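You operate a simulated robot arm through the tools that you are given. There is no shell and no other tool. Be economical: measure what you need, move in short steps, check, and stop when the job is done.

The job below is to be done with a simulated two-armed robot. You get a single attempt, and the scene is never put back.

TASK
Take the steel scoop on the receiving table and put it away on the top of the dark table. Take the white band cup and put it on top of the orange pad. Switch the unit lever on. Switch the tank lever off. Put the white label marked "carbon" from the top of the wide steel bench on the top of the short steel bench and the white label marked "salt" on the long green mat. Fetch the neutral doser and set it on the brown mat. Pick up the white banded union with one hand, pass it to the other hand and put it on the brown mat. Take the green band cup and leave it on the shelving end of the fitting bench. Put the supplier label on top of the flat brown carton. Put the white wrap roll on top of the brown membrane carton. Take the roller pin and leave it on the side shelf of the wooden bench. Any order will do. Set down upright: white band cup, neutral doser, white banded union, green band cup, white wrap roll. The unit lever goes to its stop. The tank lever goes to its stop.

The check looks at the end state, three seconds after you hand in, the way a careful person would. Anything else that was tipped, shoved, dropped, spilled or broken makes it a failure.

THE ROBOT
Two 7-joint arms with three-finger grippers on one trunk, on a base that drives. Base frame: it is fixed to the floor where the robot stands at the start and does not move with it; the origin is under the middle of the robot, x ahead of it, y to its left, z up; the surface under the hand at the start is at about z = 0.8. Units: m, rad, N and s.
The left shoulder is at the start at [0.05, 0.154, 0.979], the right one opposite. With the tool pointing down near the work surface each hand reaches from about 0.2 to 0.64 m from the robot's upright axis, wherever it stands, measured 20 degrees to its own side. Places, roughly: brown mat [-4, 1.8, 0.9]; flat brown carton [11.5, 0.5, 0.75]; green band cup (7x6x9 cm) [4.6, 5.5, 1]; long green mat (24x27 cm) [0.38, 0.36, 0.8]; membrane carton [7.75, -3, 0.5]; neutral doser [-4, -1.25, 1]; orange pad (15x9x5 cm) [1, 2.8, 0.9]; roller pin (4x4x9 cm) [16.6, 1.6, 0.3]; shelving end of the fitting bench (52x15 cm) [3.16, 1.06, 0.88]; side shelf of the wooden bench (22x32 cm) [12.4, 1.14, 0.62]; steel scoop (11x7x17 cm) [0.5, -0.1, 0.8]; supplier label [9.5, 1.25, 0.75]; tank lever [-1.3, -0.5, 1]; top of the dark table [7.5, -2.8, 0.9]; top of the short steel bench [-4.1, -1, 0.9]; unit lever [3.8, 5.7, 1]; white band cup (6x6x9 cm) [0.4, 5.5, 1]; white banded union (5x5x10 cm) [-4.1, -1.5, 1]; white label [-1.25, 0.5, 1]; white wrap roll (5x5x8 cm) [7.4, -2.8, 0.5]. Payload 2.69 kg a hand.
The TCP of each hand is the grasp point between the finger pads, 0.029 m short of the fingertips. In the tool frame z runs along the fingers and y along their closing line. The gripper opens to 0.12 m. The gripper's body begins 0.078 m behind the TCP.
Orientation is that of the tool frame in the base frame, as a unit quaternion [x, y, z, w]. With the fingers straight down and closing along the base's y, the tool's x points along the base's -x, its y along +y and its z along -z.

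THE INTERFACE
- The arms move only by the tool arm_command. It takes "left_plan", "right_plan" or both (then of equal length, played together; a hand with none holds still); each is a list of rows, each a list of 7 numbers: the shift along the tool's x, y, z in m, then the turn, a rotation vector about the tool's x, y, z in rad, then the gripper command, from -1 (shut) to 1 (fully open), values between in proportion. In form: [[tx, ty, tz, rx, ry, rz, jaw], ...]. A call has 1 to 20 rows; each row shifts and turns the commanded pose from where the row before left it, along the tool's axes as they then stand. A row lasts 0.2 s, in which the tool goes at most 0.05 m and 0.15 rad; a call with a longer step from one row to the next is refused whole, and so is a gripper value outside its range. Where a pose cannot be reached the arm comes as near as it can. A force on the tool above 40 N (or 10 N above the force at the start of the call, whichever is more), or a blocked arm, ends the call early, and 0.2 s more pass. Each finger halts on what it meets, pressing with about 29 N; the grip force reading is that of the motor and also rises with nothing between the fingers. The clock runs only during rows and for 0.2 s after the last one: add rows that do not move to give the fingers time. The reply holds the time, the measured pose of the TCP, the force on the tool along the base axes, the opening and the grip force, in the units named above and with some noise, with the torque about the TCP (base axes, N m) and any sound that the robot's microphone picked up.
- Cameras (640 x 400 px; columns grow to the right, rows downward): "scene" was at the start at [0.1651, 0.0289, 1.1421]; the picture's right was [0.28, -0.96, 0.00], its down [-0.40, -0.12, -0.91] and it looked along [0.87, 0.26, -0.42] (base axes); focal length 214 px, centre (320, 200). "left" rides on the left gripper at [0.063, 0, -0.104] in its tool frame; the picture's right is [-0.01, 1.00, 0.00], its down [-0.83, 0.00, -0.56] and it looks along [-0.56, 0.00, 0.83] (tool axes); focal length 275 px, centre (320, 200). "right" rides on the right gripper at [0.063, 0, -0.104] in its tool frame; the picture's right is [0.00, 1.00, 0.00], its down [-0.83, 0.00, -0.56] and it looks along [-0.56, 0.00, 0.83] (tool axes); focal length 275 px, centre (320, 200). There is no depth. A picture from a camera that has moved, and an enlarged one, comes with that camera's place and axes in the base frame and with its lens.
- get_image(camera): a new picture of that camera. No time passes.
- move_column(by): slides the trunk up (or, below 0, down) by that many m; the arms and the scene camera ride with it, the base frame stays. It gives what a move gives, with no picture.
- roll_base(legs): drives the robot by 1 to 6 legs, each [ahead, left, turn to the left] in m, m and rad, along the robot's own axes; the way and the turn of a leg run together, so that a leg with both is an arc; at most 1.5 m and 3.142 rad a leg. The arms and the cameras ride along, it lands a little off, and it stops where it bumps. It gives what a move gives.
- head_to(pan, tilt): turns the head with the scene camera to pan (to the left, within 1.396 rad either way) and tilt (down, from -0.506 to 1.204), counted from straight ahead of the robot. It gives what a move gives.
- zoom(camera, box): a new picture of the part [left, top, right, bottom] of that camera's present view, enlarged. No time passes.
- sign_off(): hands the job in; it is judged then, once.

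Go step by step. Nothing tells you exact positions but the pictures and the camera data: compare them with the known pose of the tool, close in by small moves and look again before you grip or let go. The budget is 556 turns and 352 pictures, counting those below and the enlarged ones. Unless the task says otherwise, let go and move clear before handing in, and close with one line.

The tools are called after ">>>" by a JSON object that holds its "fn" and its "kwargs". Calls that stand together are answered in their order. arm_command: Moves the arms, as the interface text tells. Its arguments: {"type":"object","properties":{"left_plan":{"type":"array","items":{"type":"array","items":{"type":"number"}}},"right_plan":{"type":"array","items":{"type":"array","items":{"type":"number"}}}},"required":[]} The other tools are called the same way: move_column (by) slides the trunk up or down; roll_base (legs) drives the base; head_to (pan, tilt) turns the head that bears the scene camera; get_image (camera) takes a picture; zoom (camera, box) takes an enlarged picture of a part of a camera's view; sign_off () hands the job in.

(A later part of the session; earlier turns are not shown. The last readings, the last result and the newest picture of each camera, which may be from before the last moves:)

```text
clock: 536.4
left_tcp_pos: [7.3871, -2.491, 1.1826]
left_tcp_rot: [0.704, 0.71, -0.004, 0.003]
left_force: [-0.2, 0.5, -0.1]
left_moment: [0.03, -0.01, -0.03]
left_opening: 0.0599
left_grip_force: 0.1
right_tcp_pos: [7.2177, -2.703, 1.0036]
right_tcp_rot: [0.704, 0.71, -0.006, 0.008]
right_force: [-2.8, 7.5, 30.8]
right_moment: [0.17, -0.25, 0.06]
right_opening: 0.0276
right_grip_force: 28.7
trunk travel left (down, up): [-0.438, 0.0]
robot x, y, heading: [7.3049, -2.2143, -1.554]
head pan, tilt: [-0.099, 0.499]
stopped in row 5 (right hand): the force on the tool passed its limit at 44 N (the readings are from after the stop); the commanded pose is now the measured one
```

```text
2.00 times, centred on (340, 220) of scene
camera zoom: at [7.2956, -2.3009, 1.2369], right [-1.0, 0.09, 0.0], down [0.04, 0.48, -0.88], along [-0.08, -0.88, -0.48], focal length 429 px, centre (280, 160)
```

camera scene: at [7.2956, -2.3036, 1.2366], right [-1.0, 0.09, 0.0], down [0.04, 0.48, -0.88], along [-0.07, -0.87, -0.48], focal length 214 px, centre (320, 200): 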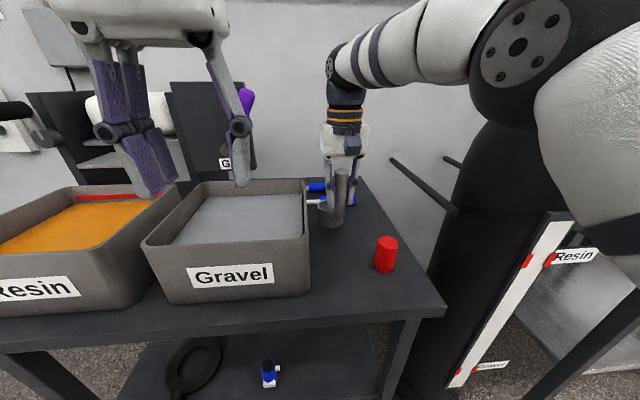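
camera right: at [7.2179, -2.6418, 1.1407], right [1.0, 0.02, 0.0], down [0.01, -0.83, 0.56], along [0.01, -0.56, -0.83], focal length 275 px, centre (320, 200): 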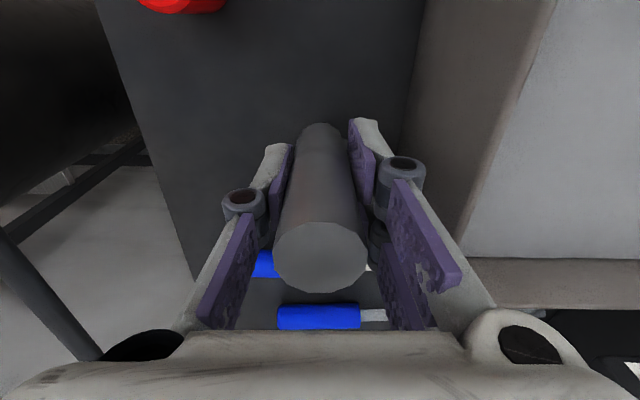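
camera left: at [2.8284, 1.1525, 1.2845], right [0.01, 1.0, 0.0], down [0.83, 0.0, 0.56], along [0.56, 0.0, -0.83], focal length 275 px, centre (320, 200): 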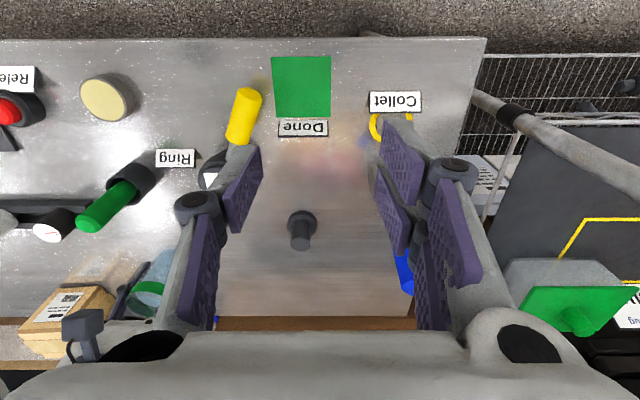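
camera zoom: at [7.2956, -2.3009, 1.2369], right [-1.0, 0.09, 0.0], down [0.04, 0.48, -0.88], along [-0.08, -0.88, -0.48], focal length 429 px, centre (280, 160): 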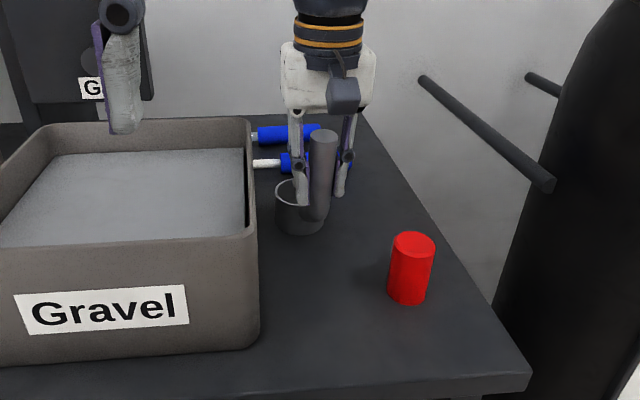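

>>> {"fn": "arm_command", "kwargs": {"right_plan": [[0, 0, -0.001, 0, 0, 0, -0.6], [0, 0, 0, 0, 0, 0, -0.1], [0, 0, 0, 0, 0, 0, -0.1], [0, 0, -0.03, 0, 0, 0, -0.1], [0, 0, -0.05, 0, 0, 0, -0.1], [0.03, 0, -0.03, 0, 0, 0, -0.1], [0.04, 0, -0.02, 0, 0, 0, -0.1], [0.045, 0, 0, 0, 0, 0, -0.1]]}}

>>> {"fn": "zoom", "kwargs": {"camera": "scene", "box": [240, 120, 440, 320]}}

```text
clock: 538.2
left_tcp_pos: [7.3861, -2.4914, 1.1824]
left_tcp_rot: [0.704, 0.711, -0.003, 0.003]
left_force: [0.6, -0.6, 0.2]
left_moment: [-0.02, -0.04, 0.03]
left_opening: 0.0602
left_grip_force: 0.1
right_tcp_pos: [7.2137, -2.5861, 1.1288]
right_tcp_rot: [0.703, 0.711, -0.004, 0.005]
right_force: [-1.2, 0.3, -0.4]
right_moment: [-0.02, -0.01, 0.02]
right_opening: 0.0542
right_grip_force: 0.0
trunk travel left (down, up): [-0.438, 0.0]
robot x, y, heading: [7.3044, -2.213, -1.555]
head pan, tilt: [-0.099, 0.499]
```

```text
2.00 times, centred on (340, 220) of scene
camera zoom: at [7.2948, -2.3026, 1.2368], right [-1.0, 0.09, 0.0], down [0.04, 0.48, -0.88], along [-0.07, -0.88, -0.48], focal length 429 px, centre (280, 160)
```

zoom: 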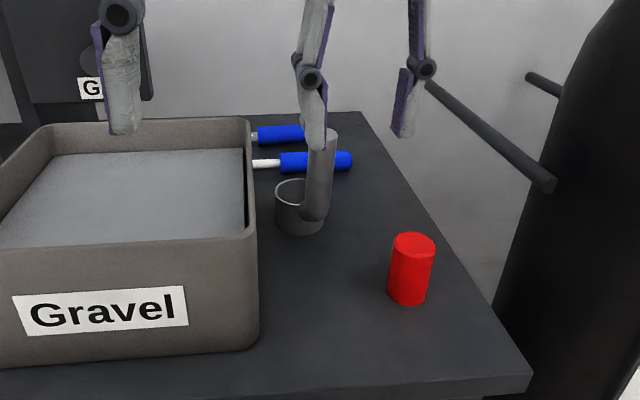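

Scoop is put away. For the lower shelf I back off, then lower the trunk and look under the table.

>>> {"fn": "roll_base", "kwargs": {"legs": [[-0.5, 0, -0.01]]}}

>>> {"fn": "move_column", "kwargs": {"by": -0.42}}

>>> {"fn": "head_to", "kwargs": {"pan": 0.1, "tilt": 0.3}}

>>> {"fn": "get_image", "kwargs": {"camera": "scene"}}

```text
clock: 541.2
left_tcp_pos: [7.3802, -1.9861, 1.1812]
left_tcp_rot: [0.706, 0.708, -0.003, 0.002]
left_force: [0.5, 0.3, 0.1]
left_moment: [-0.01, 0.04, 0.03]
left_opening: 0.0601
left_grip_force: 0.0
right_tcp_pos: [7.2074, -2.08, 1.1291]
right_tcp_rot: [0.706, 0.709, -0.003, 0.005]
right_force: [0.2, 0.7, 0.4]
right_moment: [-0.01, -0.02, 0.0]
right_opening: 0.0541
right_grip_force: 0.1
trunk travel left (down, up): [-0.438, 0.0]
robot x, y, heading: [7.302, -1.7089, -1.564]
head pan, tilt: [-0.099, 0.499]
```

```text
refused: -0.42 is not a number from -0.4 to 0.4
```

```text
clock: 541.9
left_tcp_pos: [7.3795, -1.9858, 1.1812]
left_tcp_rot: [0.706, 0.708, -0.002, 0.002]
left_force: [0.0, -0.8, -0.6]
left_moment: [-0.04, -0.01, -0.02]
left_opening: 0.0599
left_grip_force: 0.0
right_tcp_pos: [7.2061, -2.08, 1.1288]
right_tcp_rot: [0.706, 0.708, -0.003, 0.004]
right_force: [0.2, 0.4, -0.2]
right_moment: [-0.03, 0.02, 0.05]
right_opening: 0.0543
right_grip_force: 0.1
trunk travel left (down, up): [-0.438, 0.0]
robot x, y, heading: [7.2996, -1.706, -1.563]
head pan, tilt: [0.099, 0.3]
```

```text
172 pictures are left
camera scene: at [7.3077, -1.7986, 1.2549], right [-0.99, -0.11, 0.0], down [-0.03, 0.29, -0.96], along [0.1, -0.95, -0.3], focal length 214 px, centre (320, 200)
```

scene: 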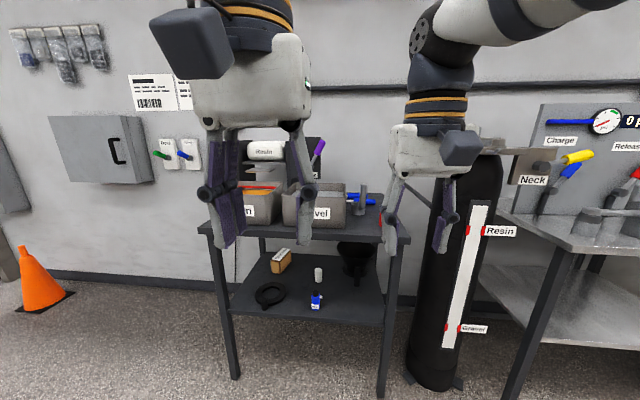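

>>> {"fn": "move_column", "kwargs": {"by": -0.4}}

>>> {"fn": "zoom", "kwargs": {"camera": "scene", "box": [200, 100, 440, 260]}}

>>> {"fn": "get_image", "kwargs": {"camera": "scene"}}

```text
clock: 543.8
left_tcp_pos: [7.3806, -1.992, 1.0054]
left_tcp_rot: [0.702, 0.712, 0.002, -0.003]
left_force: [-0.3, -8.8, -2.9]
left_moment: [0.77, -0.09, 0.11]
left_opening: 0.0601
left_grip_force: 0.1
right_tcp_pos: [7.2057, -2.0815, 0.951]
right_tcp_rot: [0.706, 0.708, 0.001, 0.0]
right_force: [0.4, 0.2, 0.5]
right_moment: [0.02, 0.03, 0.04]
right_opening: 0.0539
right_grip_force: 0.1
trunk travel left (down, up): [-0.265, 0.173]
robot x, y, heading: [7.3033, -1.7076, -1.565]
head pan, tilt: [0.099, 0.3]
stopped: the force on the tool passed its limit at 51 N (the readings are from after the stop); the commanded pose is now the measured one
```

```text
2.50 times, centred on (320, 180) of scene
camera zoom: at [7.3094, -1.8993, 1.0655], right [-0.99, -0.12, 0.0], down [-0.03, 0.28, -0.96], along [0.11, -0.95, -0.28], focal length 536 px, centre (320, 250)
```

zoom: 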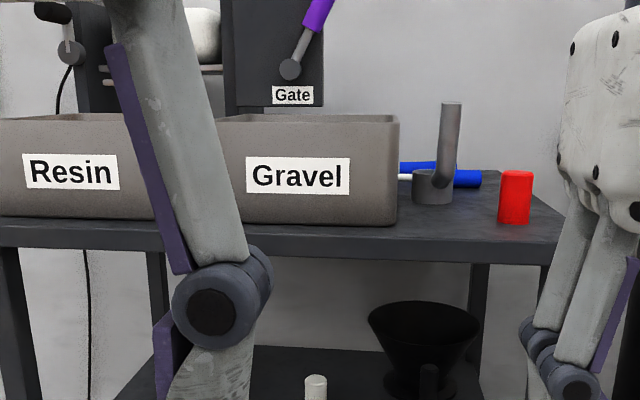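

```text
170 pictures are left
camera scene: at [7.3094, -1.8993, 1.0655], right [-0.99, -0.12, 0.0], down [-0.03, 0.28, -0.96], along [0.11, -0.95, -0.28], focal length 214 px, centre (320, 200)
```

scene: 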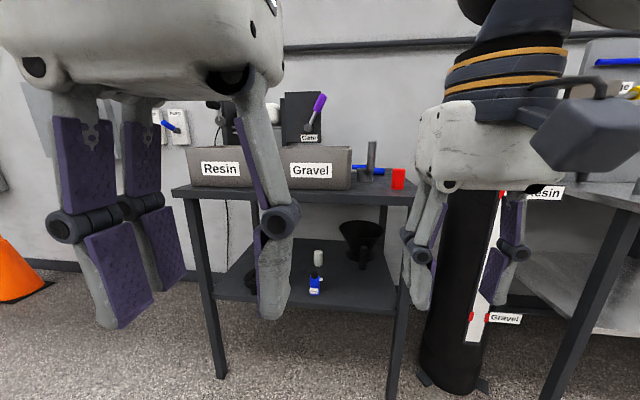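

>>> {"fn": "arm_command", "kwargs": {"left_plan": [[-0.04, 0.02, 0, 0, 0, 0, 0], [-0.04, 0.03, 0, 0, 0, 0, 0], [-0.04, 0.03, 0, 0, 0, 0, 0], [-0.03, 0.03, 0, 0, 0, 0, 0]]}}

>>> {"fn": "move_column", "kwargs": {"by": -0.2}}

>>> {"fn": "head_to", "kwargs": {"pan": 0.0, "tilt": 0.3}}

>>> {"fn": "get_image", "kwargs": {"camera": "scene"}}

```text
clock: 544.8
left_tcp_pos: [7.4886, -2.1394, 0.9921]
left_tcp_rot: [0.703, 0.711, 0.001, -0.004]
left_force: [0.6, 0.1, -0.4]
left_moment: [0.01, 0.02, 0.03]
left_opening: 0.06
left_grip_force: 0.1
left hand out of reach, approached as far as the arm can: row 2, 3, 4
right_tcp_pos: [7.2062, -2.0817, 0.9519]
right_tcp_rot: [0.706, 0.708, 0.001, 0.0]
right_force: [-0.6, 0.7, -0.1]
right_moment: [0.02, -0.01, -0.03]
right_opening: 0.0537
right_grip_force: 0.0
trunk travel left (down, up): [-0.265, 0.173]
robot x, y, heading: [7.2996, -1.706, -1.559]
head pan, tilt: [0.099, 0.3]
```

```text
clock: 547.0
left_tcp_pos: [7.4889, -2.205, 0.7009]
left_tcp_rot: [0.699, 0.707, 0.076, -0.079]
left_force: [0.8, 0.3, -0.3]
left_moment: [0.0, -0.01, -0.04]
left_opening: 0.0598
left_grip_force: 0.1
right_tcp_pos: [7.2065, -2.0813, 0.7528]
right_tcp_rot: [0.706, 0.709, 0.0, 0.001]
right_force: [-0.8, 0.3, -0.3]
right_moment: [0.0, -0.01, -0.01]
right_opening: 0.054
right_grip_force: 0.0
trunk travel left (down, up): [-0.065, 0.373]
robot x, y, heading: [7.2986, -1.7043, -1.563]
head pan, tilt: [0.099, 0.3]
```

```text
clock: 547.6
left_tcp_pos: [7.4882, -2.2035, 0.7003]
left_tcp_rot: [0.699, 0.707, 0.076, -0.079]
left_force: [-0.5, 0.4, -0.1]
left_moment: [-0.02, -0.01, 0.0]
left_opening: 0.0603
left_grip_force: 0.1
right_tcp_pos: [7.2074, -2.0819, 0.7526]
right_tcp_rot: [0.706, 0.708, 0.001, 0.0]
right_force: [0.5, -0.6, 0.2]
right_moment: [-0.01, -0.01, 0.01]
right_opening: 0.0541
right_grip_force: 0.1
trunk travel left (down, up): [-0.065, 0.373]
robot x, y, heading: [7.295, -1.7078, -1.566]
head pan, tilt: [0.0, 0.3]
```

```text
169 pictures are left
camera scene: at [7.2997, -1.9666, 0.8462], right [-1.0, -0.01, 0.0], down [0.0, 0.3, -0.96], along [0.01, -0.96, -0.3], focal length 214 px, centre (320, 200)
```

scene: 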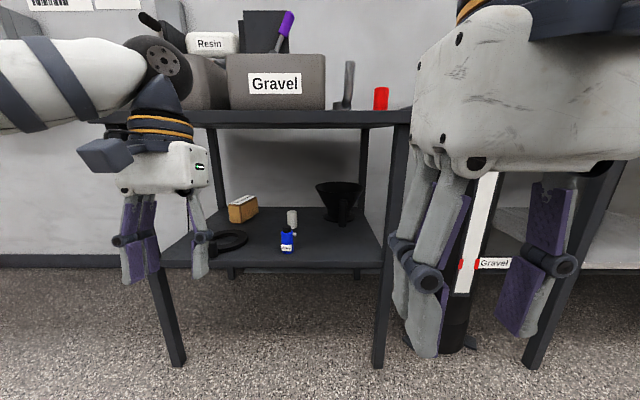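

The wrap roll is at about (7.43,-2.82), shelf z≈0.45, blue bottle (top≈0.52) in front of it, small carton at about (7.70,-2.97). I'll tilt the left hand 35° forward and lower it, and pull the right hand in.

>>> {"fn": "arm_command", "kwargs": {"left_plan": [[0, 0, 0, 0, -0.138, 0, 0.3], [0.02, 0, 0.02, 0, -0.138, 0, 0.3], [0.02, 0, 0.02, 0, -0.138, 0, 0.3], [0.02, 0, 0.02, 0, -0.138, 0, 0.3], [0.02, 0, 0.02, 0, -0.138, 0, 0.3], [0.02, 0, 0.02, 0, -0.138, 0, 0.3]], "right_plan": [[0.03, -0.02, 0, 0, 0, 0, 0], [0.03, -0.02, 0, 0, 0, 0, 0], [0.03, -0.02, 0, 0, 0, 0, 0], [0.03, -0.02, 0, 0, 0, 0, 0], [0.03, 0, 0, 0, 0, 0, 0], [0, 0, 0, 0, 0, 0, 0]]}}

>>> {"fn": "get_image", "kwargs": {"camera": "scene"}}

>>> {"fn": "get_image", "kwargs": {"camera": "left"}}

```text
clock: 549.0
left_tcp_pos: [7.4843, -2.1533, 0.5981]
left_tcp_rot: [0.67, 0.679, -0.211, 0.212]
left_force: [0.3, -0.1, 0.5]
left_moment: [0.0, -0.03, 0.02]
left_opening: 0.078
left_grip_force: 0.1
left hand out of reach, approached as far as the arm can: row 6
right_tcp_pos: [7.1286, -1.9302, 0.7449]
right_tcp_rot: [0.706, 0.708, 0.001, -0.001]
right_force: [-0.1, 0.3, 1.1]
right_moment: [0.0, 0.0, 0.03]
right_opening: 0.06
right_grip_force: 0.1
right hand out of reach, approached as far as the arm can: row 3
trunk travel left (down, up): [-0.065, 0.373]
robot x, y, heading: [7.3, -1.7098, -1.567]
head pan, tilt: [0.0, 0.3]
```

```text
168 pictures are left
camera scene: at [7.2996, -1.9667, 0.8462], right [-1.0, -0.01, 0.0], down [0.0, 0.3, -0.96], along [0.01, -0.96, -0.3], focal length 214 px, centre (320, 200)
```

scene: 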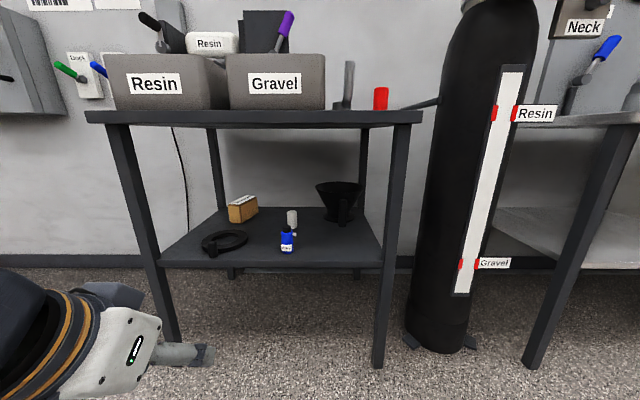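

```text
167 pictures are left
camera left: at [7.4834, -2.0425, 0.6466], right [1.0, 0.01, 0.0], down [0.0, -0.36, 0.93], along [0.01, -0.93, -0.36], focal length 275 px, centre (320, 200)
```

left: 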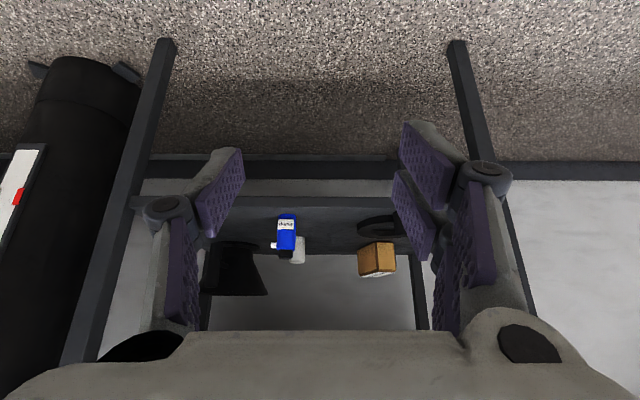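

>>> {"fn": "zoom", "kwargs": {"camera": "scene", "box": [190, 170, 370, 270]}}

>>> {"fn": "zoom", "kwargs": {"camera": "left", "box": [200, 180, 430, 310]}}

```text
3.56 times, centred on (280, 220) of scene
camera zoom: at [7.2996, -1.9667, 0.8462], right [-1.0, -0.01, 0.0], down [0.0, 0.3, -0.96], along [0.01, -0.96, -0.3], focal length 763 px, centre (462, 129)
```

zoom: 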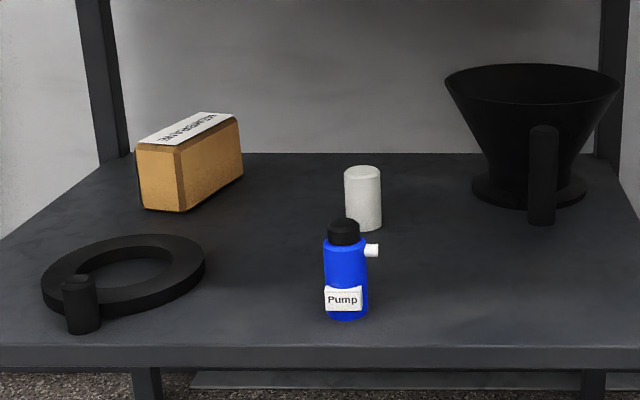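

```text
2.78 times, centred on (315, 245) of left
camera zoom: at [7.4834, -2.0425, 0.6466], right [1.0, 0.01, 0.0], down [0.0, -0.36, 0.93], along [0.01, -0.93, -0.36], focal length 766 px, centre (334, 75)
```

zoom: 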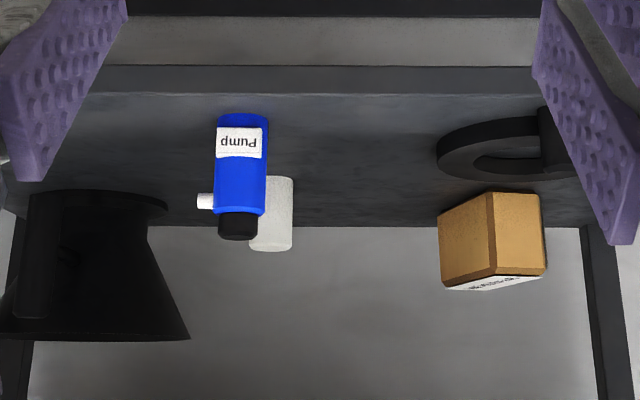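

>>> {"fn": "arm_command", "kwargs": {"left_plan": [[0, 0, 0, 0, -0.09, 0, 0.3], [0, 0, 0, 0, -0.085, 0, 0.3]]}}

>>> {"fn": "roll_base", "kwargs": {"legs": [[0.2, 0.22, 0], [0.24, 0, 0]]}}

>>> {"fn": "get_image", "kwargs": {"camera": "scene"}}

>>> {"fn": "get_image", "kwargs": {"camera": "left"}}

```text
clock: 549.6
left_tcp_pos: [7.4771, -2.1866, 0.6114]
left_tcp_rot: [0.649, 0.658, -0.269, 0.27]
left_force: [0.6, -0.6, 0.3]
left_moment: [0.03, -0.04, -0.01]
left_opening: 0.0778
left_grip_force: 0.0
left hand out of reach, approached as far as the arm can: row 1, 2
right_tcp_pos: [7.1298, -1.9313, 0.7449]
right_tcp_rot: [0.706, 0.708, 0.001, 0.0]
right_force: [0.4, -0.1, 0.4]
right_moment: [-0.02, -0.03, 0.0]
right_opening: 0.06
right_grip_force: 0.1
trunk travel left (down, up): [-0.065, 0.373]
robot x, y, heading: [7.3004, -1.7043, -1.56]
head pan, tilt: [0.0, 0.3]
```

```text
clock: 553.3
left_tcp_pos: [7.7043, -2.6183, 0.6117]
left_tcp_rot: [0.651, 0.657, -0.269, 0.269]
left_force: [0.3, 0.7, -0.3]
left_moment: [-0.02, 0.04, 0.01]
left_opening: 0.078
left_grip_force: 0.0
right_tcp_pos: [7.3579, -2.3601, 0.7438]
right_tcp_rot: [0.707, 0.707, 0.001, -0.001]
right_force: [0.3, 0.9, -0.6]
right_moment: [0.0, 0.01, 0.01]
right_opening: 0.06
right_grip_force: 0.0
trunk travel left (down, up): [-0.065, 0.373]
robot x, y, heading: [7.5299, -2.1362, -1.57]
head pan, tilt: [0.0, 0.3]
```

```text
164 pictures are left
camera scene: at [7.5275, -2.3973, 0.8462], right [-1.0, 0.0, 0.0], down [0.0, 0.3, -0.96], along [0.0, -0.96, -0.3], focal length 214 px, centre (320, 200)
```

scene: 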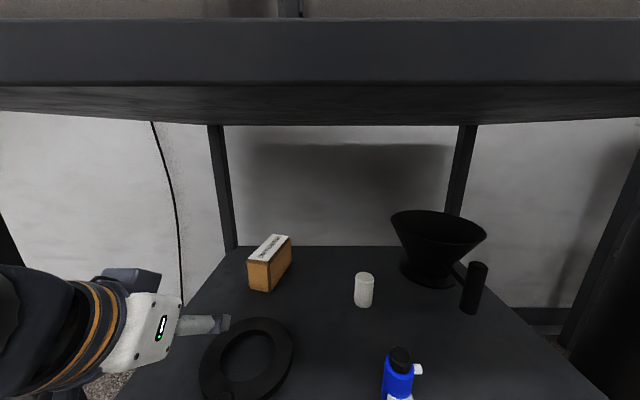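

```text
163 pictures are left
camera left: at [7.7037, -2.4997, 0.6407], right [1.0, 0.01, 0.0], down [0.0, -0.2, 0.98], along [0.01, -0.98, -0.2], focal length 275 px, centre (320, 200)
```

left: 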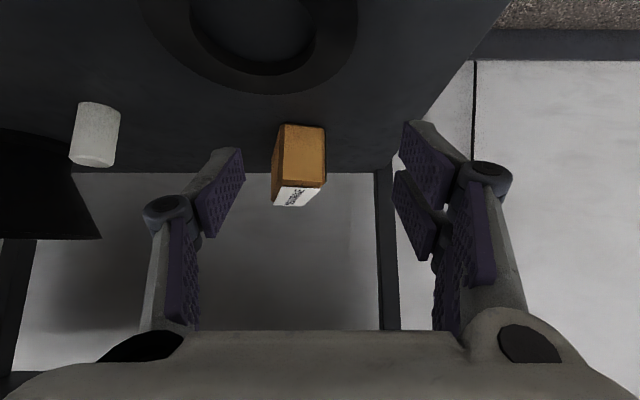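

>>> {"fn": "arm_command", "kwargs": {"left_plan": [[-0.0242, -0.02, 0.0239, 0, 0, 0, 0.2], [-0.0242, -0.02, 0.0239, 0, 0, 0, 0.2], [-0.0242, -0.02, 0.0239, 0, 0, 0, 0.2], [-0.0242, -0.02, 0.0239, 0, 0, 0, 0.2], [-0.0242, -0.02, 0.0239, 0, 0, 0, 0.2], [-0.0242, -0.02, 0.0239, 0, 0, 0, 0.2], [0, -0.04, 0, 0, 0, 0, 0.2], [0, -0.04, 0, 0, 0, 0, 0.2], [0, -0.04, 0, 0, 0, 0, 0.2], [0, -0.038, 0, 0, 0, 0, 0.2], [0, 0, 0, 0, 0, 0, 0.2]]}}

>>> {"fn": "get_image", "kwargs": {"camera": "left"}}

>>> {"fn": "get_image", "kwargs": {"camera": "scene"}}

```text
clock: 555.7
left_tcp_pos: [7.4261, -2.8228, 0.6142]
left_tcp_rot: [0.651, 0.657, -0.269, 0.269]
left_force: [0.0, 0.3, -0.6]
left_moment: [0.0, -0.01, -0.02]
left_opening: 0.0719
left_grip_force: 0.0
right_tcp_pos: [7.3565, -2.3603, 0.7444]
right_tcp_rot: [0.708, 0.706, 0.001, 0.001]
right_force: [0.0, -0.3, 0.2]
right_moment: [-0.04, 0.02, -0.02]
right_opening: 0.06
right_grip_force: 0.1
trunk travel left (down, up): [-0.065, 0.373]
robot x, y, heading: [7.524, -2.1377, -1.567]
head pan, tilt: [0.0, 0.3]
```

```text
162 pictures are left
camera left: at [7.4245, -2.7052, 0.6425], right [1.0, 0.0, 0.0], down [0.0, -0.2, 0.98], along [0.0, -0.98, -0.2], focal length 275 px, centre (320, 200)
```

left: 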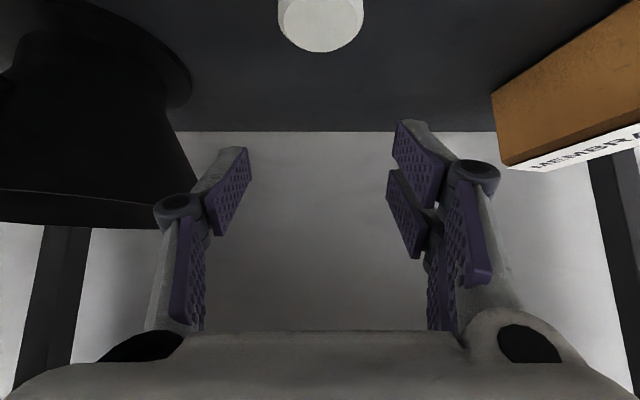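

```text
161 pictures are left
camera scene: at [7.5268, -2.3978, 0.8463], right [-1.0, 0.0, 0.0], down [0.0, 0.3, -0.96], along [0.0, -0.96, -0.3], focal length 214 px, centre (320, 200)
```

scene: 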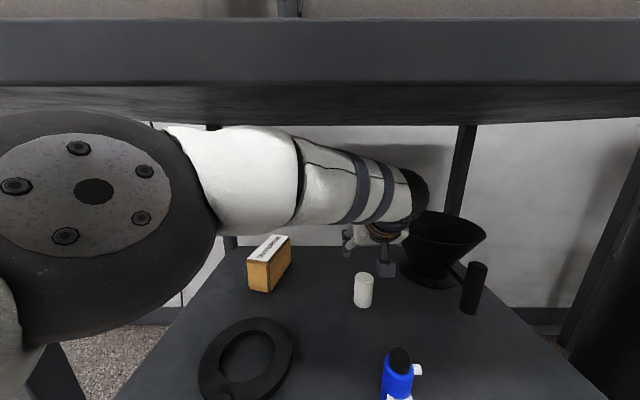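

>>> {"fn": "arm_command", "kwargs": {"left_plan": [[0.0211, 0, 0.0213, 0, 0, 0, 0.2], [0.0211, 0, 0.0213, 0, 0, 0, 0.2], [0.0211, 0, 0.0213, 0, 0, 0, 0.2], [0.0099, 0, 0.01, 0, 0, 0, 0.2], [0, 0, 0, 0, 0, 0, 0.2]]}}

>>> {"fn": "get_image", "kwargs": {"camera": "left"}}

>>> {"fn": "get_image", "kwargs": {"camera": "scene"}}

```text
clock: 556.9
left_tcp_pos: [7.4243, -2.8233, 0.5076]
left_tcp_rot: [0.651, 0.658, -0.268, 0.268]
left_force: [0.4, -0.2, 0.2]
left_moment: [0.0, -0.02, 0.01]
left_opening: 0.0719
left_grip_force: 0.0
right_tcp_pos: [7.3573, -2.3611, 0.7449]
right_tcp_rot: [0.707, 0.707, 0.002, 0.0]
right_force: [-1.0, 0.7, 0.4]
right_moment: [-0.01, -0.01, 0.0]
right_opening: 0.06
right_grip_force: 0.0
trunk travel left (down, up): [-0.065, 0.373]
robot x, y, heading: [7.5201, -2.1404, -1.562]
head pan, tilt: [0.0, 0.3]
```

```text
160 pictures are left
camera left: at [7.4245, -2.7055, 0.5357], right [1.0, 0.01, 0.0], down [0.0, -0.2, 0.98], along [0.01, -0.98, -0.2], focal length 275 px, centre (320, 200)
```

left: 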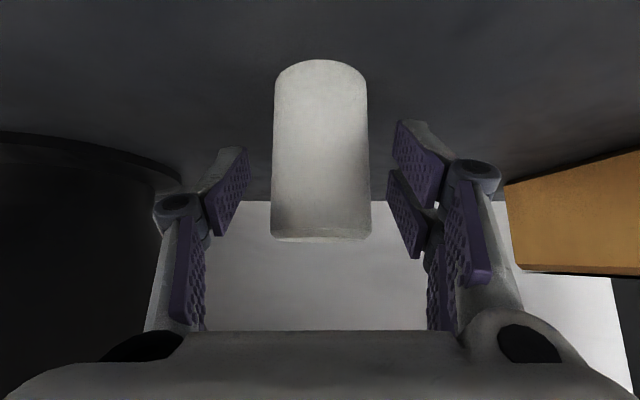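

```text
159 pictures are left
camera scene: at [7.5274, -2.3973, 0.8462], right [-1.0, 0.0, 0.0], down [0.0, 0.3, -0.96], along [0.0, -0.96, -0.3], focal length 214 px, centre (320, 200)
```

scene: 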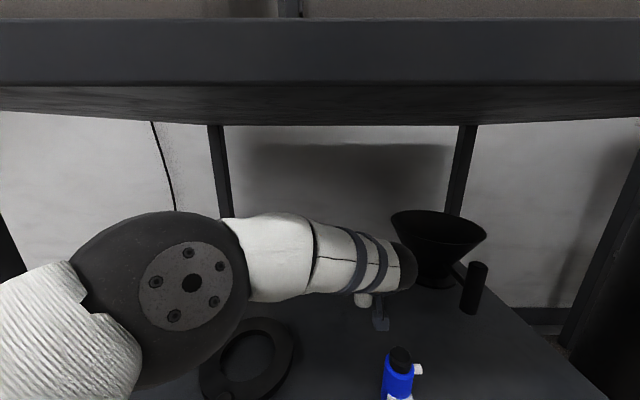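

>>> {"fn": "arm_command", "kwargs": {"left_plan": [[0, 0, 0, 0, 0, 0, -0.1], [0, 0, 0, 0, 0, 0, -0.5], [0, 0, 0, 0, 0, 0, -0.8], [0, 0, 0, 0, 0, 0, -0.8], [-0.007, 0, -0.0071, 0, 0, 0, -0.8], [-0.0141, 0, -0.0142, 0, 0, 0, -0.8], [-0.0141, 0, -0.0142, 0, 0, 0, -0.8], [-0.0211, 0, -0.0213, 0, 0, 0, -0.8], [-0.0176, 0, -0.0178, 0, 0, 0, -0.8], [0, 0, 0, 0, 0, 0, -0.8]]}}

>>> {"fn": "get_image", "kwargs": {"camera": "left"}}

```text
clock: 559.1
left_tcp_pos: [7.4305, -2.8229, 0.617]
left_tcp_rot: [0.651, 0.658, -0.268, 0.269]
left_force: [0.5, -0.9, -1.4]
left_moment: [-0.01, -0.01, 0.01]
left_opening: 0.04
left_grip_force: 29.2
right_tcp_pos: [7.3572, -2.3609, 0.7448]
right_tcp_rot: [0.706, 0.708, 0.001, 0.0]
right_force: [0.1, 0.4, -0.6]
right_moment: [0.0, 0.02, -0.02]
right_opening: 0.0599
right_grip_force: 0.0
trunk travel left (down, up): [-0.065, 0.373]
robot x, y, heading: [7.527, -2.1367, -1.572]
head pan, tilt: [0.0, 0.3]
```

```text
158 pictures are left
camera left: at [7.4296, -2.7056, 0.6449], right [1.0, 0.01, 0.0], down [0.0, -0.2, 0.98], along [0.01, -0.98, -0.2], focal length 275 px, centre (320, 200)
```

left: 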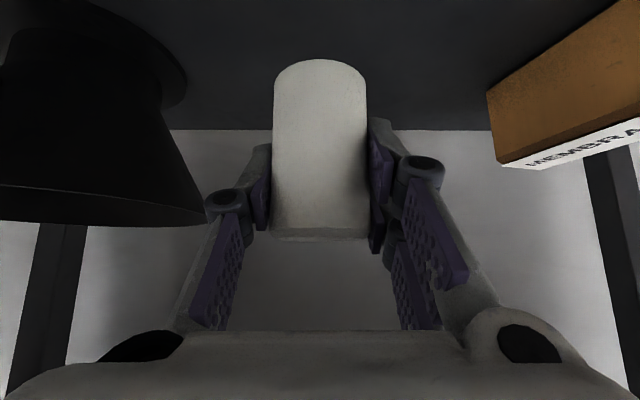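

>>> {"fn": "roll_base", "kwargs": {"legs": [[0.05, 0.1, 0]]}}

>>> {"fn": "arm_command", "kwargs": {"left_plan": [[0, 0.035, 0, 0, 0, 0, -0.8], [0, 0.035, 0, 0, 0, 0, -0.8], [-0.012, 0.03, 0.012, 0, 0, 0, -0.8], [-0.02, 0.02, 0.02, 0, 0, 0, -0.8], [-0.02, 0.01, 0.02, 0, 0, 0, -0.8], [0, 0, 0, 0, 0, 0, -0.8]]}}

>>> {"fn": "get_image", "kwargs": {"camera": "left"}}

>>> {"fn": "get_image", "kwargs": {"camera": "scene"}}

```text
clock: 560.5
left_tcp_pos: [7.5091, -2.8585, 0.6102]
left_tcp_rot: [0.664, 0.643, -0.265, 0.276]
left_force: [0.8, -0.3, -0.7]
left_moment: [0.0, 0.03, -0.01]
left_opening: 0.0402
left_grip_force: 29.2
right_tcp_pos: [7.4501, -2.4052, 0.744]
right_tcp_rot: [0.707, 0.707, 0.002, 0.005]
right_force: [0.2, -0.2, -1.0]
right_moment: [-0.01, 0.0, 0.0]
right_opening: 0.0599
right_grip_force: 0.0
trunk travel left (down, up): [-0.065, 0.373]
robot x, y, heading: [7.6265, -2.1877, -1.569]
head pan, tilt: [0.0, 0.3]
```

```text
clock: 561.1
left_tcp_pos: [7.4764, -2.7892, 0.5644]
left_tcp_rot: [0.74, 0.558, -0.244, 0.286]
left_force: [-0.2, 0.5, -1.5]
left_moment: [-0.05, -0.02, -0.01]
left_opening: 0.0403
left_grip_force: 29.2
right_tcp_pos: [7.4554, -2.399, 0.747]
right_tcp_rot: [0.707, 0.707, -0.002, 0.003]
right_force: [-0.1, 0.1, 0.3]
right_moment: [0.04, -0.05, 0.0]
right_opening: 0.0601
right_grip_force: 0.1
trunk travel left (down, up): [-0.065, 0.373]
robot x, y, heading: [7.6207, -2.177, -1.57]
head pan, tilt: [0.0, 0.3]
stopped in row 2 (left hand): the arm was blocked; the commanded pose is now the measured one
```

```text
157 pictures are left
camera left: at [7.497, -2.6735, 0.5946], right [0.96, -0.22, 0.15], down [-0.2, -0.18, 0.96], along [-0.18, -0.96, -0.22], focal length 275 px, centre (320, 200)
```

left: 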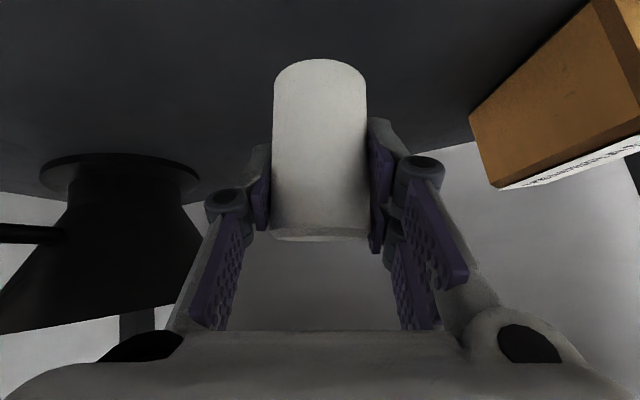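

```text
156 pictures are left
camera scene: at [7.6252, -2.4347, 0.8488], right [-1.0, 0.0, 0.0], down [0.0, 0.29, -0.96], along [0.0, -0.96, -0.29], focal length 214 px, centre (320, 200)
```

scene: 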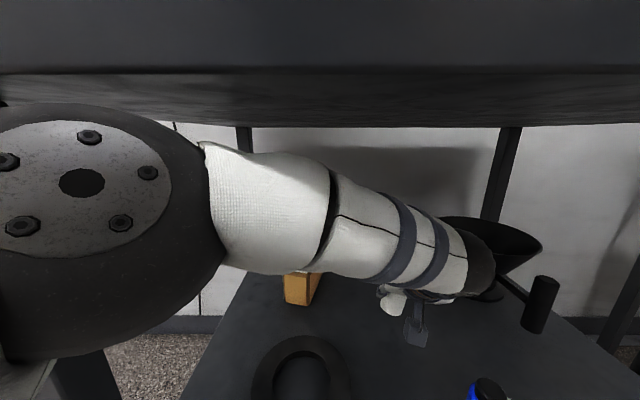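

The left elbow met something (likely the front-left table leg) during the sideways roll. I'll undo that shift and reassess.

>>> {"fn": "roll_base", "kwargs": {"legs": [[0, -0.1, 0]]}}

>>> {"fn": "head_to", "kwargs": {"pan": 0.6, "tilt": 0.3}}

>>> {"fn": "get_image", "kwargs": {"camera": "scene"}}

>>> {"fn": "get_image", "kwargs": {"camera": "left"}}

```text
clock: 561.9
left_tcp_pos: [7.475, -2.7906, 0.5639]
left_tcp_rot: [0.738, 0.561, -0.245, 0.285]
left_force: [-0.2, 0.5, -1.4]
left_moment: [-0.02, 0.0, 0.02]
left_opening: 0.0403
left_grip_force: 29.3
right_tcp_pos: [7.4519, -2.3997, 0.7459]
right_tcp_rot: [0.706, 0.708, -0.001, 0.0]
right_force: [-0.3, -0.3, -0.3]
right_moment: [0.05, -0.01, -0.02]
right_opening: 0.0602
right_grip_force: 0.2
trunk travel left (down, up): [-0.065, 0.373]
robot x, y, heading: [7.6225, -2.1774, -1.562]
head pan, tilt: [0.0, 0.3]
stopped in leg 1: the robot was blocked; the commanded pose is now the measured one
```

```text
clock: 562.9
left_tcp_pos: [7.4746, -2.7897, 0.5622]
left_tcp_rot: [0.738, 0.561, -0.245, 0.285]
left_force: [0.5, 0.5, -1.1]
left_moment: [0.01, -0.01, 0.0]
left_opening: 0.0402
left_grip_force: 28.7
right_tcp_pos: [7.4524, -2.4004, 0.746]
right_tcp_rot: [0.707, 0.707, -0.002, 0.001]
right_force: [-0.3, 0.1, -0.2]
right_moment: [-0.01, -0.03, 0.01]
right_opening: 0.0601
right_grip_force: 0.0
trunk travel left (down, up): [-0.065, 0.373]
robot x, y, heading: [7.6222, -2.1851, -1.567]
head pan, tilt: [0.6, 0.3]
```

```text
155 pictures are left
camera scene: at [7.675, -2.4191, 0.847], right [-0.82, -0.57, 0.0], down [-0.17, 0.24, -0.96], along [0.54, -0.79, -0.29], focal length 214 px, centre (320, 200)
```

scene: 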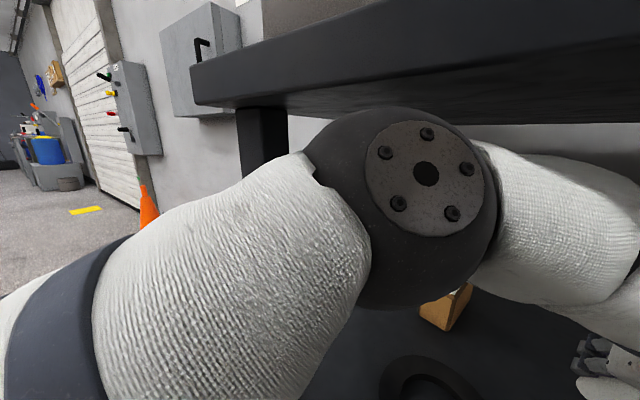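

```text
154 pictures are left
camera left: at [7.4951, -2.6756, 0.5944], right [0.97, -0.21, 0.15], down [-0.19, -0.19, 0.96], along [-0.18, -0.96, -0.22], focal length 275 px, centre (320, 200)
```

left: 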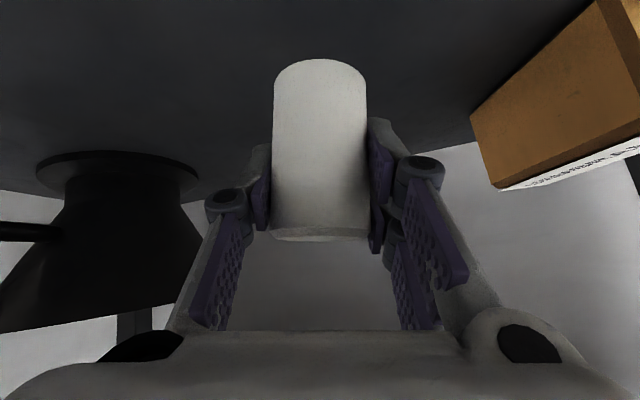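

>>> {"fn": "move_column", "kwargs": {"by": -0.03}}

>>> {"fn": "get_image", "kwargs": {"camera": "scene"}}

```text
clock: 563.6
left_tcp_pos: [7.4739, -2.7927, 0.5321]
left_tcp_rot: [0.738, 0.562, -0.243, 0.284]
left_force: [-0.2, -0.3, -0.1]
left_moment: [0.0, 0.0, 0.03]
left_opening: 0.0402
left_grip_force: 28.8
right_tcp_pos: [7.451, -2.4029, 0.7145]
right_tcp_rot: [0.706, 0.708, -0.001, 0.001]
right_force: [-0.3, -0.3, -0.6]
right_moment: [-0.04, -0.04, 0.02]
right_opening: 0.0601
right_grip_force: 0.0
trunk travel left (down, up): [-0.035, 0.403]
robot x, y, heading: [7.6185, -2.1808, -1.566]
head pan, tilt: [0.6, 0.3]
```

```text
153 pictures are left
camera scene: at [7.6736, -2.4315, 0.8162], right [-0.82, -0.57, 0.0], down [-0.17, 0.24, -0.96], along [0.54, -0.79, -0.3], focal length 214 px, centre (320, 200)
```

scene: 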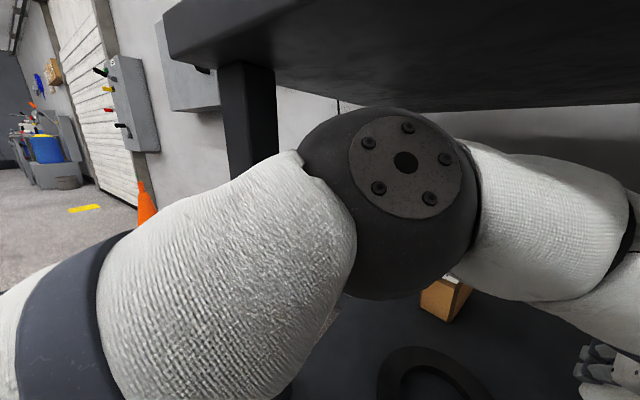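

>>> {"fn": "roll_base", "kwargs": {"legs": [[0, -0.08, 0]]}}

>>> {"fn": "get_image", "kwargs": {"camera": "left"}}

```text
clock: 564.9
left_tcp_pos: [7.3935, -2.7944, 0.5308]
left_tcp_rot: [0.739, 0.561, -0.242, 0.284]
left_force: [-0.2, -0.4, -0.1]
left_moment: [0.02, 0.03, 0.02]
left_opening: 0.0401
left_grip_force: 29.5
right_tcp_pos: [7.3699, -2.4029, 0.7145]
right_tcp_rot: [0.707, 0.707, -0.001, 0.0]
right_force: [-0.3, 0.5, -0.4]
right_moment: [0.02, 0.0, -0.01]
right_opening: 0.0599
right_grip_force: 0.0
trunk travel left (down, up): [-0.035, 0.403]
robot x, y, heading: [7.5353, -2.1807, -1.563]
head pan, tilt: [0.6, 0.3]
```

```text
152 pictures are left
camera left: at [7.4129, -2.6781, 0.5623], right [0.97, -0.21, 0.15], down [-0.19, -0.19, 0.96], along [-0.18, -0.96, -0.22], focal length 275 px, centre (320, 200)
```

left: 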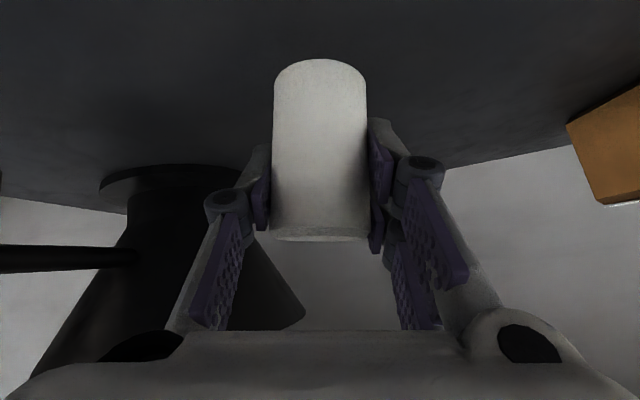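

>>> {"fn": "arm_command", "kwargs": {"left_plan": [[-0.0175, 0, -0.0178, -0.022, -0.006, -0.132, -0.8], [-0.0175, 0, -0.0178, -0.022, -0.006, -0.132, -0.8], [-0.0175, 0, -0.0178, 0, 0, 0, -0.8], [-0.0175, 0, -0.0178, 0, 0, 0, -0.8], [0, 0, 0, 0, 0, 0, -0.8]]}}

>>> {"fn": "move_column", "kwargs": {"by": -0.033}}

>>> {"fn": "get_image", "kwargs": {"camera": "left"}}

>>> {"fn": "get_image", "kwargs": {"camera": "scene"}}

```text
clock: 566.1
left_tcp_pos: [7.3853, -2.7939, 0.629]
left_tcp_rot: [0.651, 0.657, -0.27, 0.268]
left_force: [-0.1, -0.2, -0.9]
left_moment: [0.01, 0.02, -0.01]
left_opening: 0.0402
left_grip_force: 29.3
right_tcp_pos: [7.3704, -2.4036, 0.7145]
right_tcp_rot: [0.706, 0.708, 0.0, 0.0]
right_force: [0.1, -0.5, -0.7]
right_moment: [-0.01, -0.02, 0.05]
right_opening: 0.0601
right_grip_force: 0.1
trunk travel left (down, up): [-0.035, 0.403]
robot x, y, heading: [7.5363, -2.1819, -1.567]
head pan, tilt: [0.6, 0.3]
```

```text
clock: 566.9
left_tcp_pos: [7.3865, -2.7927, 0.5972]
left_tcp_rot: [0.65, 0.657, -0.27, 0.269]
left_force: [-0.1, -0.5, -1.8]
left_moment: [-0.02, -0.02, 0.02]
left_opening: 0.0402
left_grip_force: 29.0
right_tcp_pos: [7.3697, -2.402, 0.6816]
right_tcp_rot: [0.707, 0.707, 0.002, 0.001]
right_force: [0.0, 0.5, 0.0]
right_moment: [0.02, 0.01, 0.0]
right_opening: 0.0603
right_grip_force: 0.0
trunk travel left (down, up): [-0.002, 0.436]
robot x, y, heading: [7.5362, -2.1772, -1.564]
head pan, tilt: [0.6, 0.3]
```

```text
151 pictures are left
camera left: at [7.3868, -2.6749, 0.6259], right [1.0, 0.0, 0.0], down [0.0, -0.2, 0.98], along [0.0, -0.98, -0.2], focal length 275 px, centre (320, 200)
```

left: 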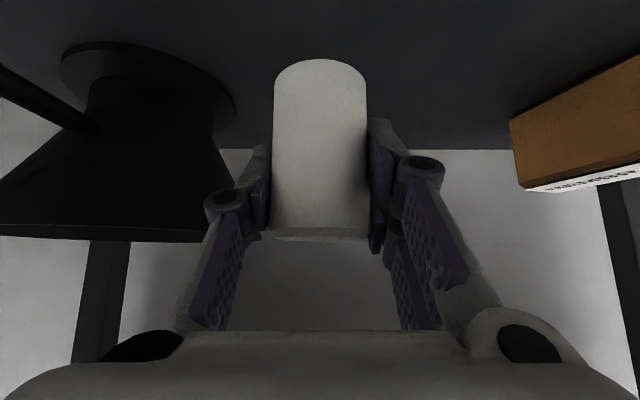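

```text
150 pictures are left
camera scene: at [7.5926, -2.4372, 0.7927], right [-0.82, -0.57, 0.0], down [-0.17, 0.24, -0.96], along [0.54, -0.79, -0.3], focal length 214 px, centre (320, 200)
```

scene: 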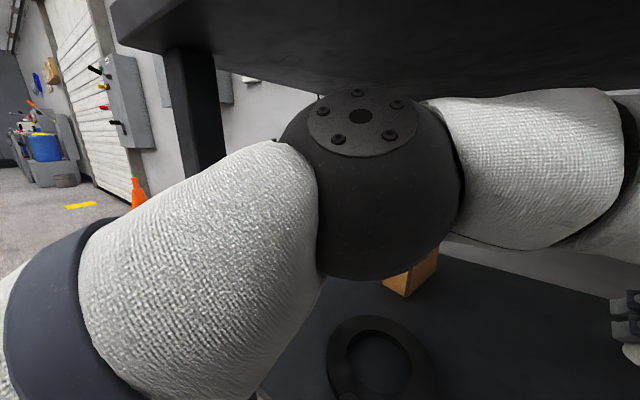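

>>> {"fn": "arm_command", "kwargs": {"left_plan": [[0, 0.04, 0, 0, 0, 0, -0.8], [0, 0.04, 0, 0, 0, 0, -0.8], [0, 0.04, 0, 0, 0, 0, -0.8], [0, 0.04, 0, 0, 0, 0, -0.8], [-0.014, 0.03, 0.014, 0, 0, 0, -0.8], [-0.014, 0.03, 0.014, 0, 0, 0, -0.8], [0, 0, 0, 0, 0, 0, -0.8]]}}

>>> {"fn": "get_image", "kwargs": {"camera": "scene"}}

>>> {"fn": "get_image", "kwargs": {"camera": "left"}}

```text
clock: 568.4
left_tcp_pos: [7.5085, -2.8007, 0.5761]
left_tcp_rot: [0.718, 0.585, -0.259, 0.276]
left_force: [0.2, -0.2, -0.8]
left_moment: [0.04, 0.01, -0.02]
left_opening: 0.0401
left_grip_force: 28.7
right_tcp_pos: [7.3483, -2.3995, 0.6812]
right_tcp_rot: [0.713, 0.701, 0.004, 0.004]
right_force: [-0.4, 1.1, 0.1]
right_moment: [0.07, -0.03, 0.02]
right_opening: 0.0602
right_grip_force: 0.0
trunk travel left (down, up): [-0.002, 0.436]
robot x, y, heading: [7.528, -2.1814, -1.585]
head pan, tilt: [0.6, 0.3]
stopped in row 7 (left hand): the arm was blocked; the commanded pose is now the measured one
```

```text
149 pictures are left
camera scene: at [7.5692, -2.4377, 0.7937], right [-0.83, -0.55, -0.01], down [-0.15, 0.25, -0.96], along [0.53, -0.8, -0.29], focal length 214 px, centre (320, 200)
```

scene: 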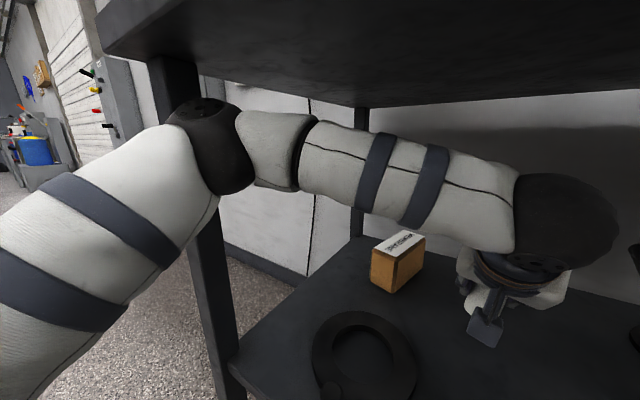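

```text
148 pictures are left
camera left: at [7.5251, -2.6851, 0.6058], right [0.98, -0.17, 0.1], down [-0.13, -0.19, 0.97], along [-0.14, -0.97, -0.21], focal length 275 px, centre (320, 200)
```

left: 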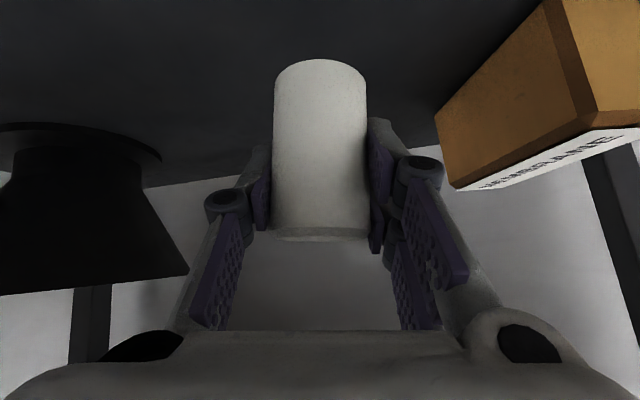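

The left elbow hits the front-left table leg, so I'll set the roll back on the shelf where it was and use the right hand instead. First retract left and straighten.

>>> {"fn": "arm_command", "kwargs": {"left_plan": [[0, -0.03, 0, -0.026, 0, -0.0955, -0.8], [0, -0.03, 0, -0.026, 0, -0.0955, -0.8], [0, -0.025, 0, 0, 0, 0, -0.8], [0, 0, 0, 0, 0, 0, -0.8]]}}

>>> {"fn": "get_image", "kwargs": {"camera": "left"}}

>>> {"fn": "get_image", "kwargs": {"camera": "scene"}}

```text
clock: 569.4
left_tcp_pos: [7.4399, -2.7984, 0.5734]
left_tcp_rot: [0.645, 0.664, -0.269, 0.265]
left_force: [0.0, -0.1, -1.5]
left_moment: [0.01, 0.0, -0.01]
left_opening: 0.0401
left_grip_force: 28.8
right_tcp_pos: [7.3573, -2.4012, 0.6812]
right_tcp_rot: [0.711, 0.703, 0.001, 0.001]
right_force: [-0.1, 0.5, 0.0]
right_moment: [0.01, -0.01, 0.0]
right_opening: 0.0601
right_grip_force: 0.0
trunk travel left (down, up): [-0.002, 0.436]
robot x, y, heading: [7.5315, -2.1791, -1.574]
head pan, tilt: [0.6, 0.3]
```

```text
147 pictures are left
camera left: at [7.438, -2.6808, 0.6019], right [1.0, 0.02, -0.01], down [0.02, -0.2, 0.98], along [0.02, -0.98, -0.2], focal length 275 px, centre (320, 200)
```

left: 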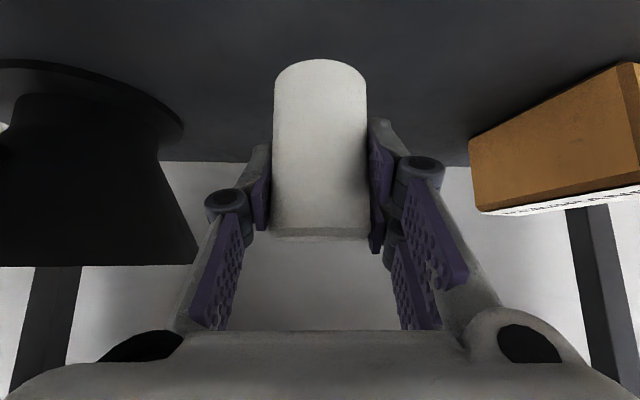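

```text
146 pictures are left
camera scene: at [7.5798, -2.4379, 0.7928], right [-0.83, -0.56, 0.0], down [-0.17, 0.25, -0.96], along [0.53, -0.79, -0.3], focal length 214 px, centre (320, 200)
```

scene: 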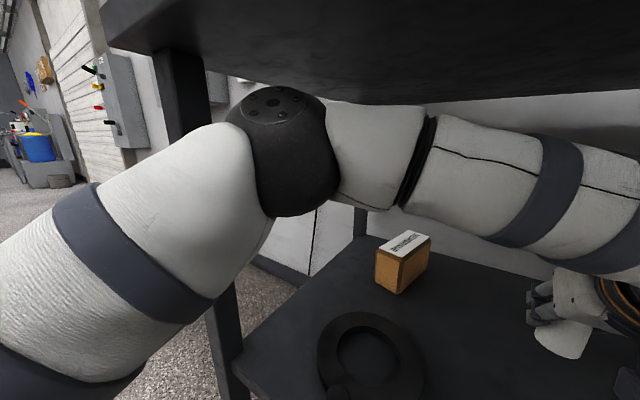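

>>> {"fn": "arm_command", "kwargs": {"left_plan": [[-0.0248, 0, 0.0246, 0, 0, 0, -0.8], [0.0141, 0, 0.0142, 0, 0, 0, -0.8], [0.0141, 0, 0.0142, 0, 0, 0, -0.8], [0.0106, 0, 0.0107, 0, 0, 0, -0.8], [0.0035, 0, 0.0036, 0, 0, 0, -0.8], [0.0035, 0, 0.0036, 0, 0, 0, -0.8], [0.0028, 0, 0.0028, 0, 0, 0, -0.8], [0, 0, 0, 0, 0, 0, -0.8]]}}

>>> {"fn": "get_image", "kwargs": {"camera": "left"}}

```text
clock: 571.2
left_tcp_pos: [7.436, -2.8332, 0.5037]
left_tcp_rot: [0.644, 0.664, -0.271, 0.267]
left_force: [-3.3, -4.5, 18.0]
left_moment: [-0.1, -0.24, -0.07]
left_opening: 0.0403
left_grip_force: 28.5
right_tcp_pos: [7.3579, -2.4006, 0.6809]
right_tcp_rot: [0.711, 0.703, 0.001, 0.0]
right_force: [-0.7, 0.0, -0.4]
right_moment: [0.04, -0.01, 0.01]
right_opening: 0.0598
right_grip_force: 0.0
trunk travel left (down, up): [-0.002, 0.436]
robot x, y, heading: [7.526, -2.1816, -1.578]
head pan, tilt: [0.6, 0.3]
```

```text
145 pictures are left
camera left: at [7.4342, -2.7154, 0.5331], right [1.0, 0.02, -0.01], down [0.02, -0.2, 0.98], along [0.02, -0.98, -0.2], focal length 275 px, centre (320, 200)
```

left: 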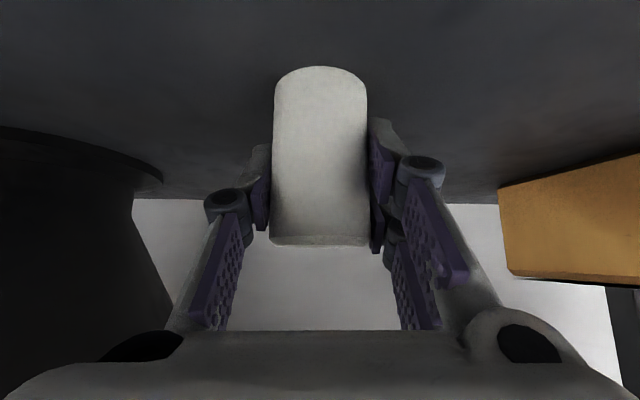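

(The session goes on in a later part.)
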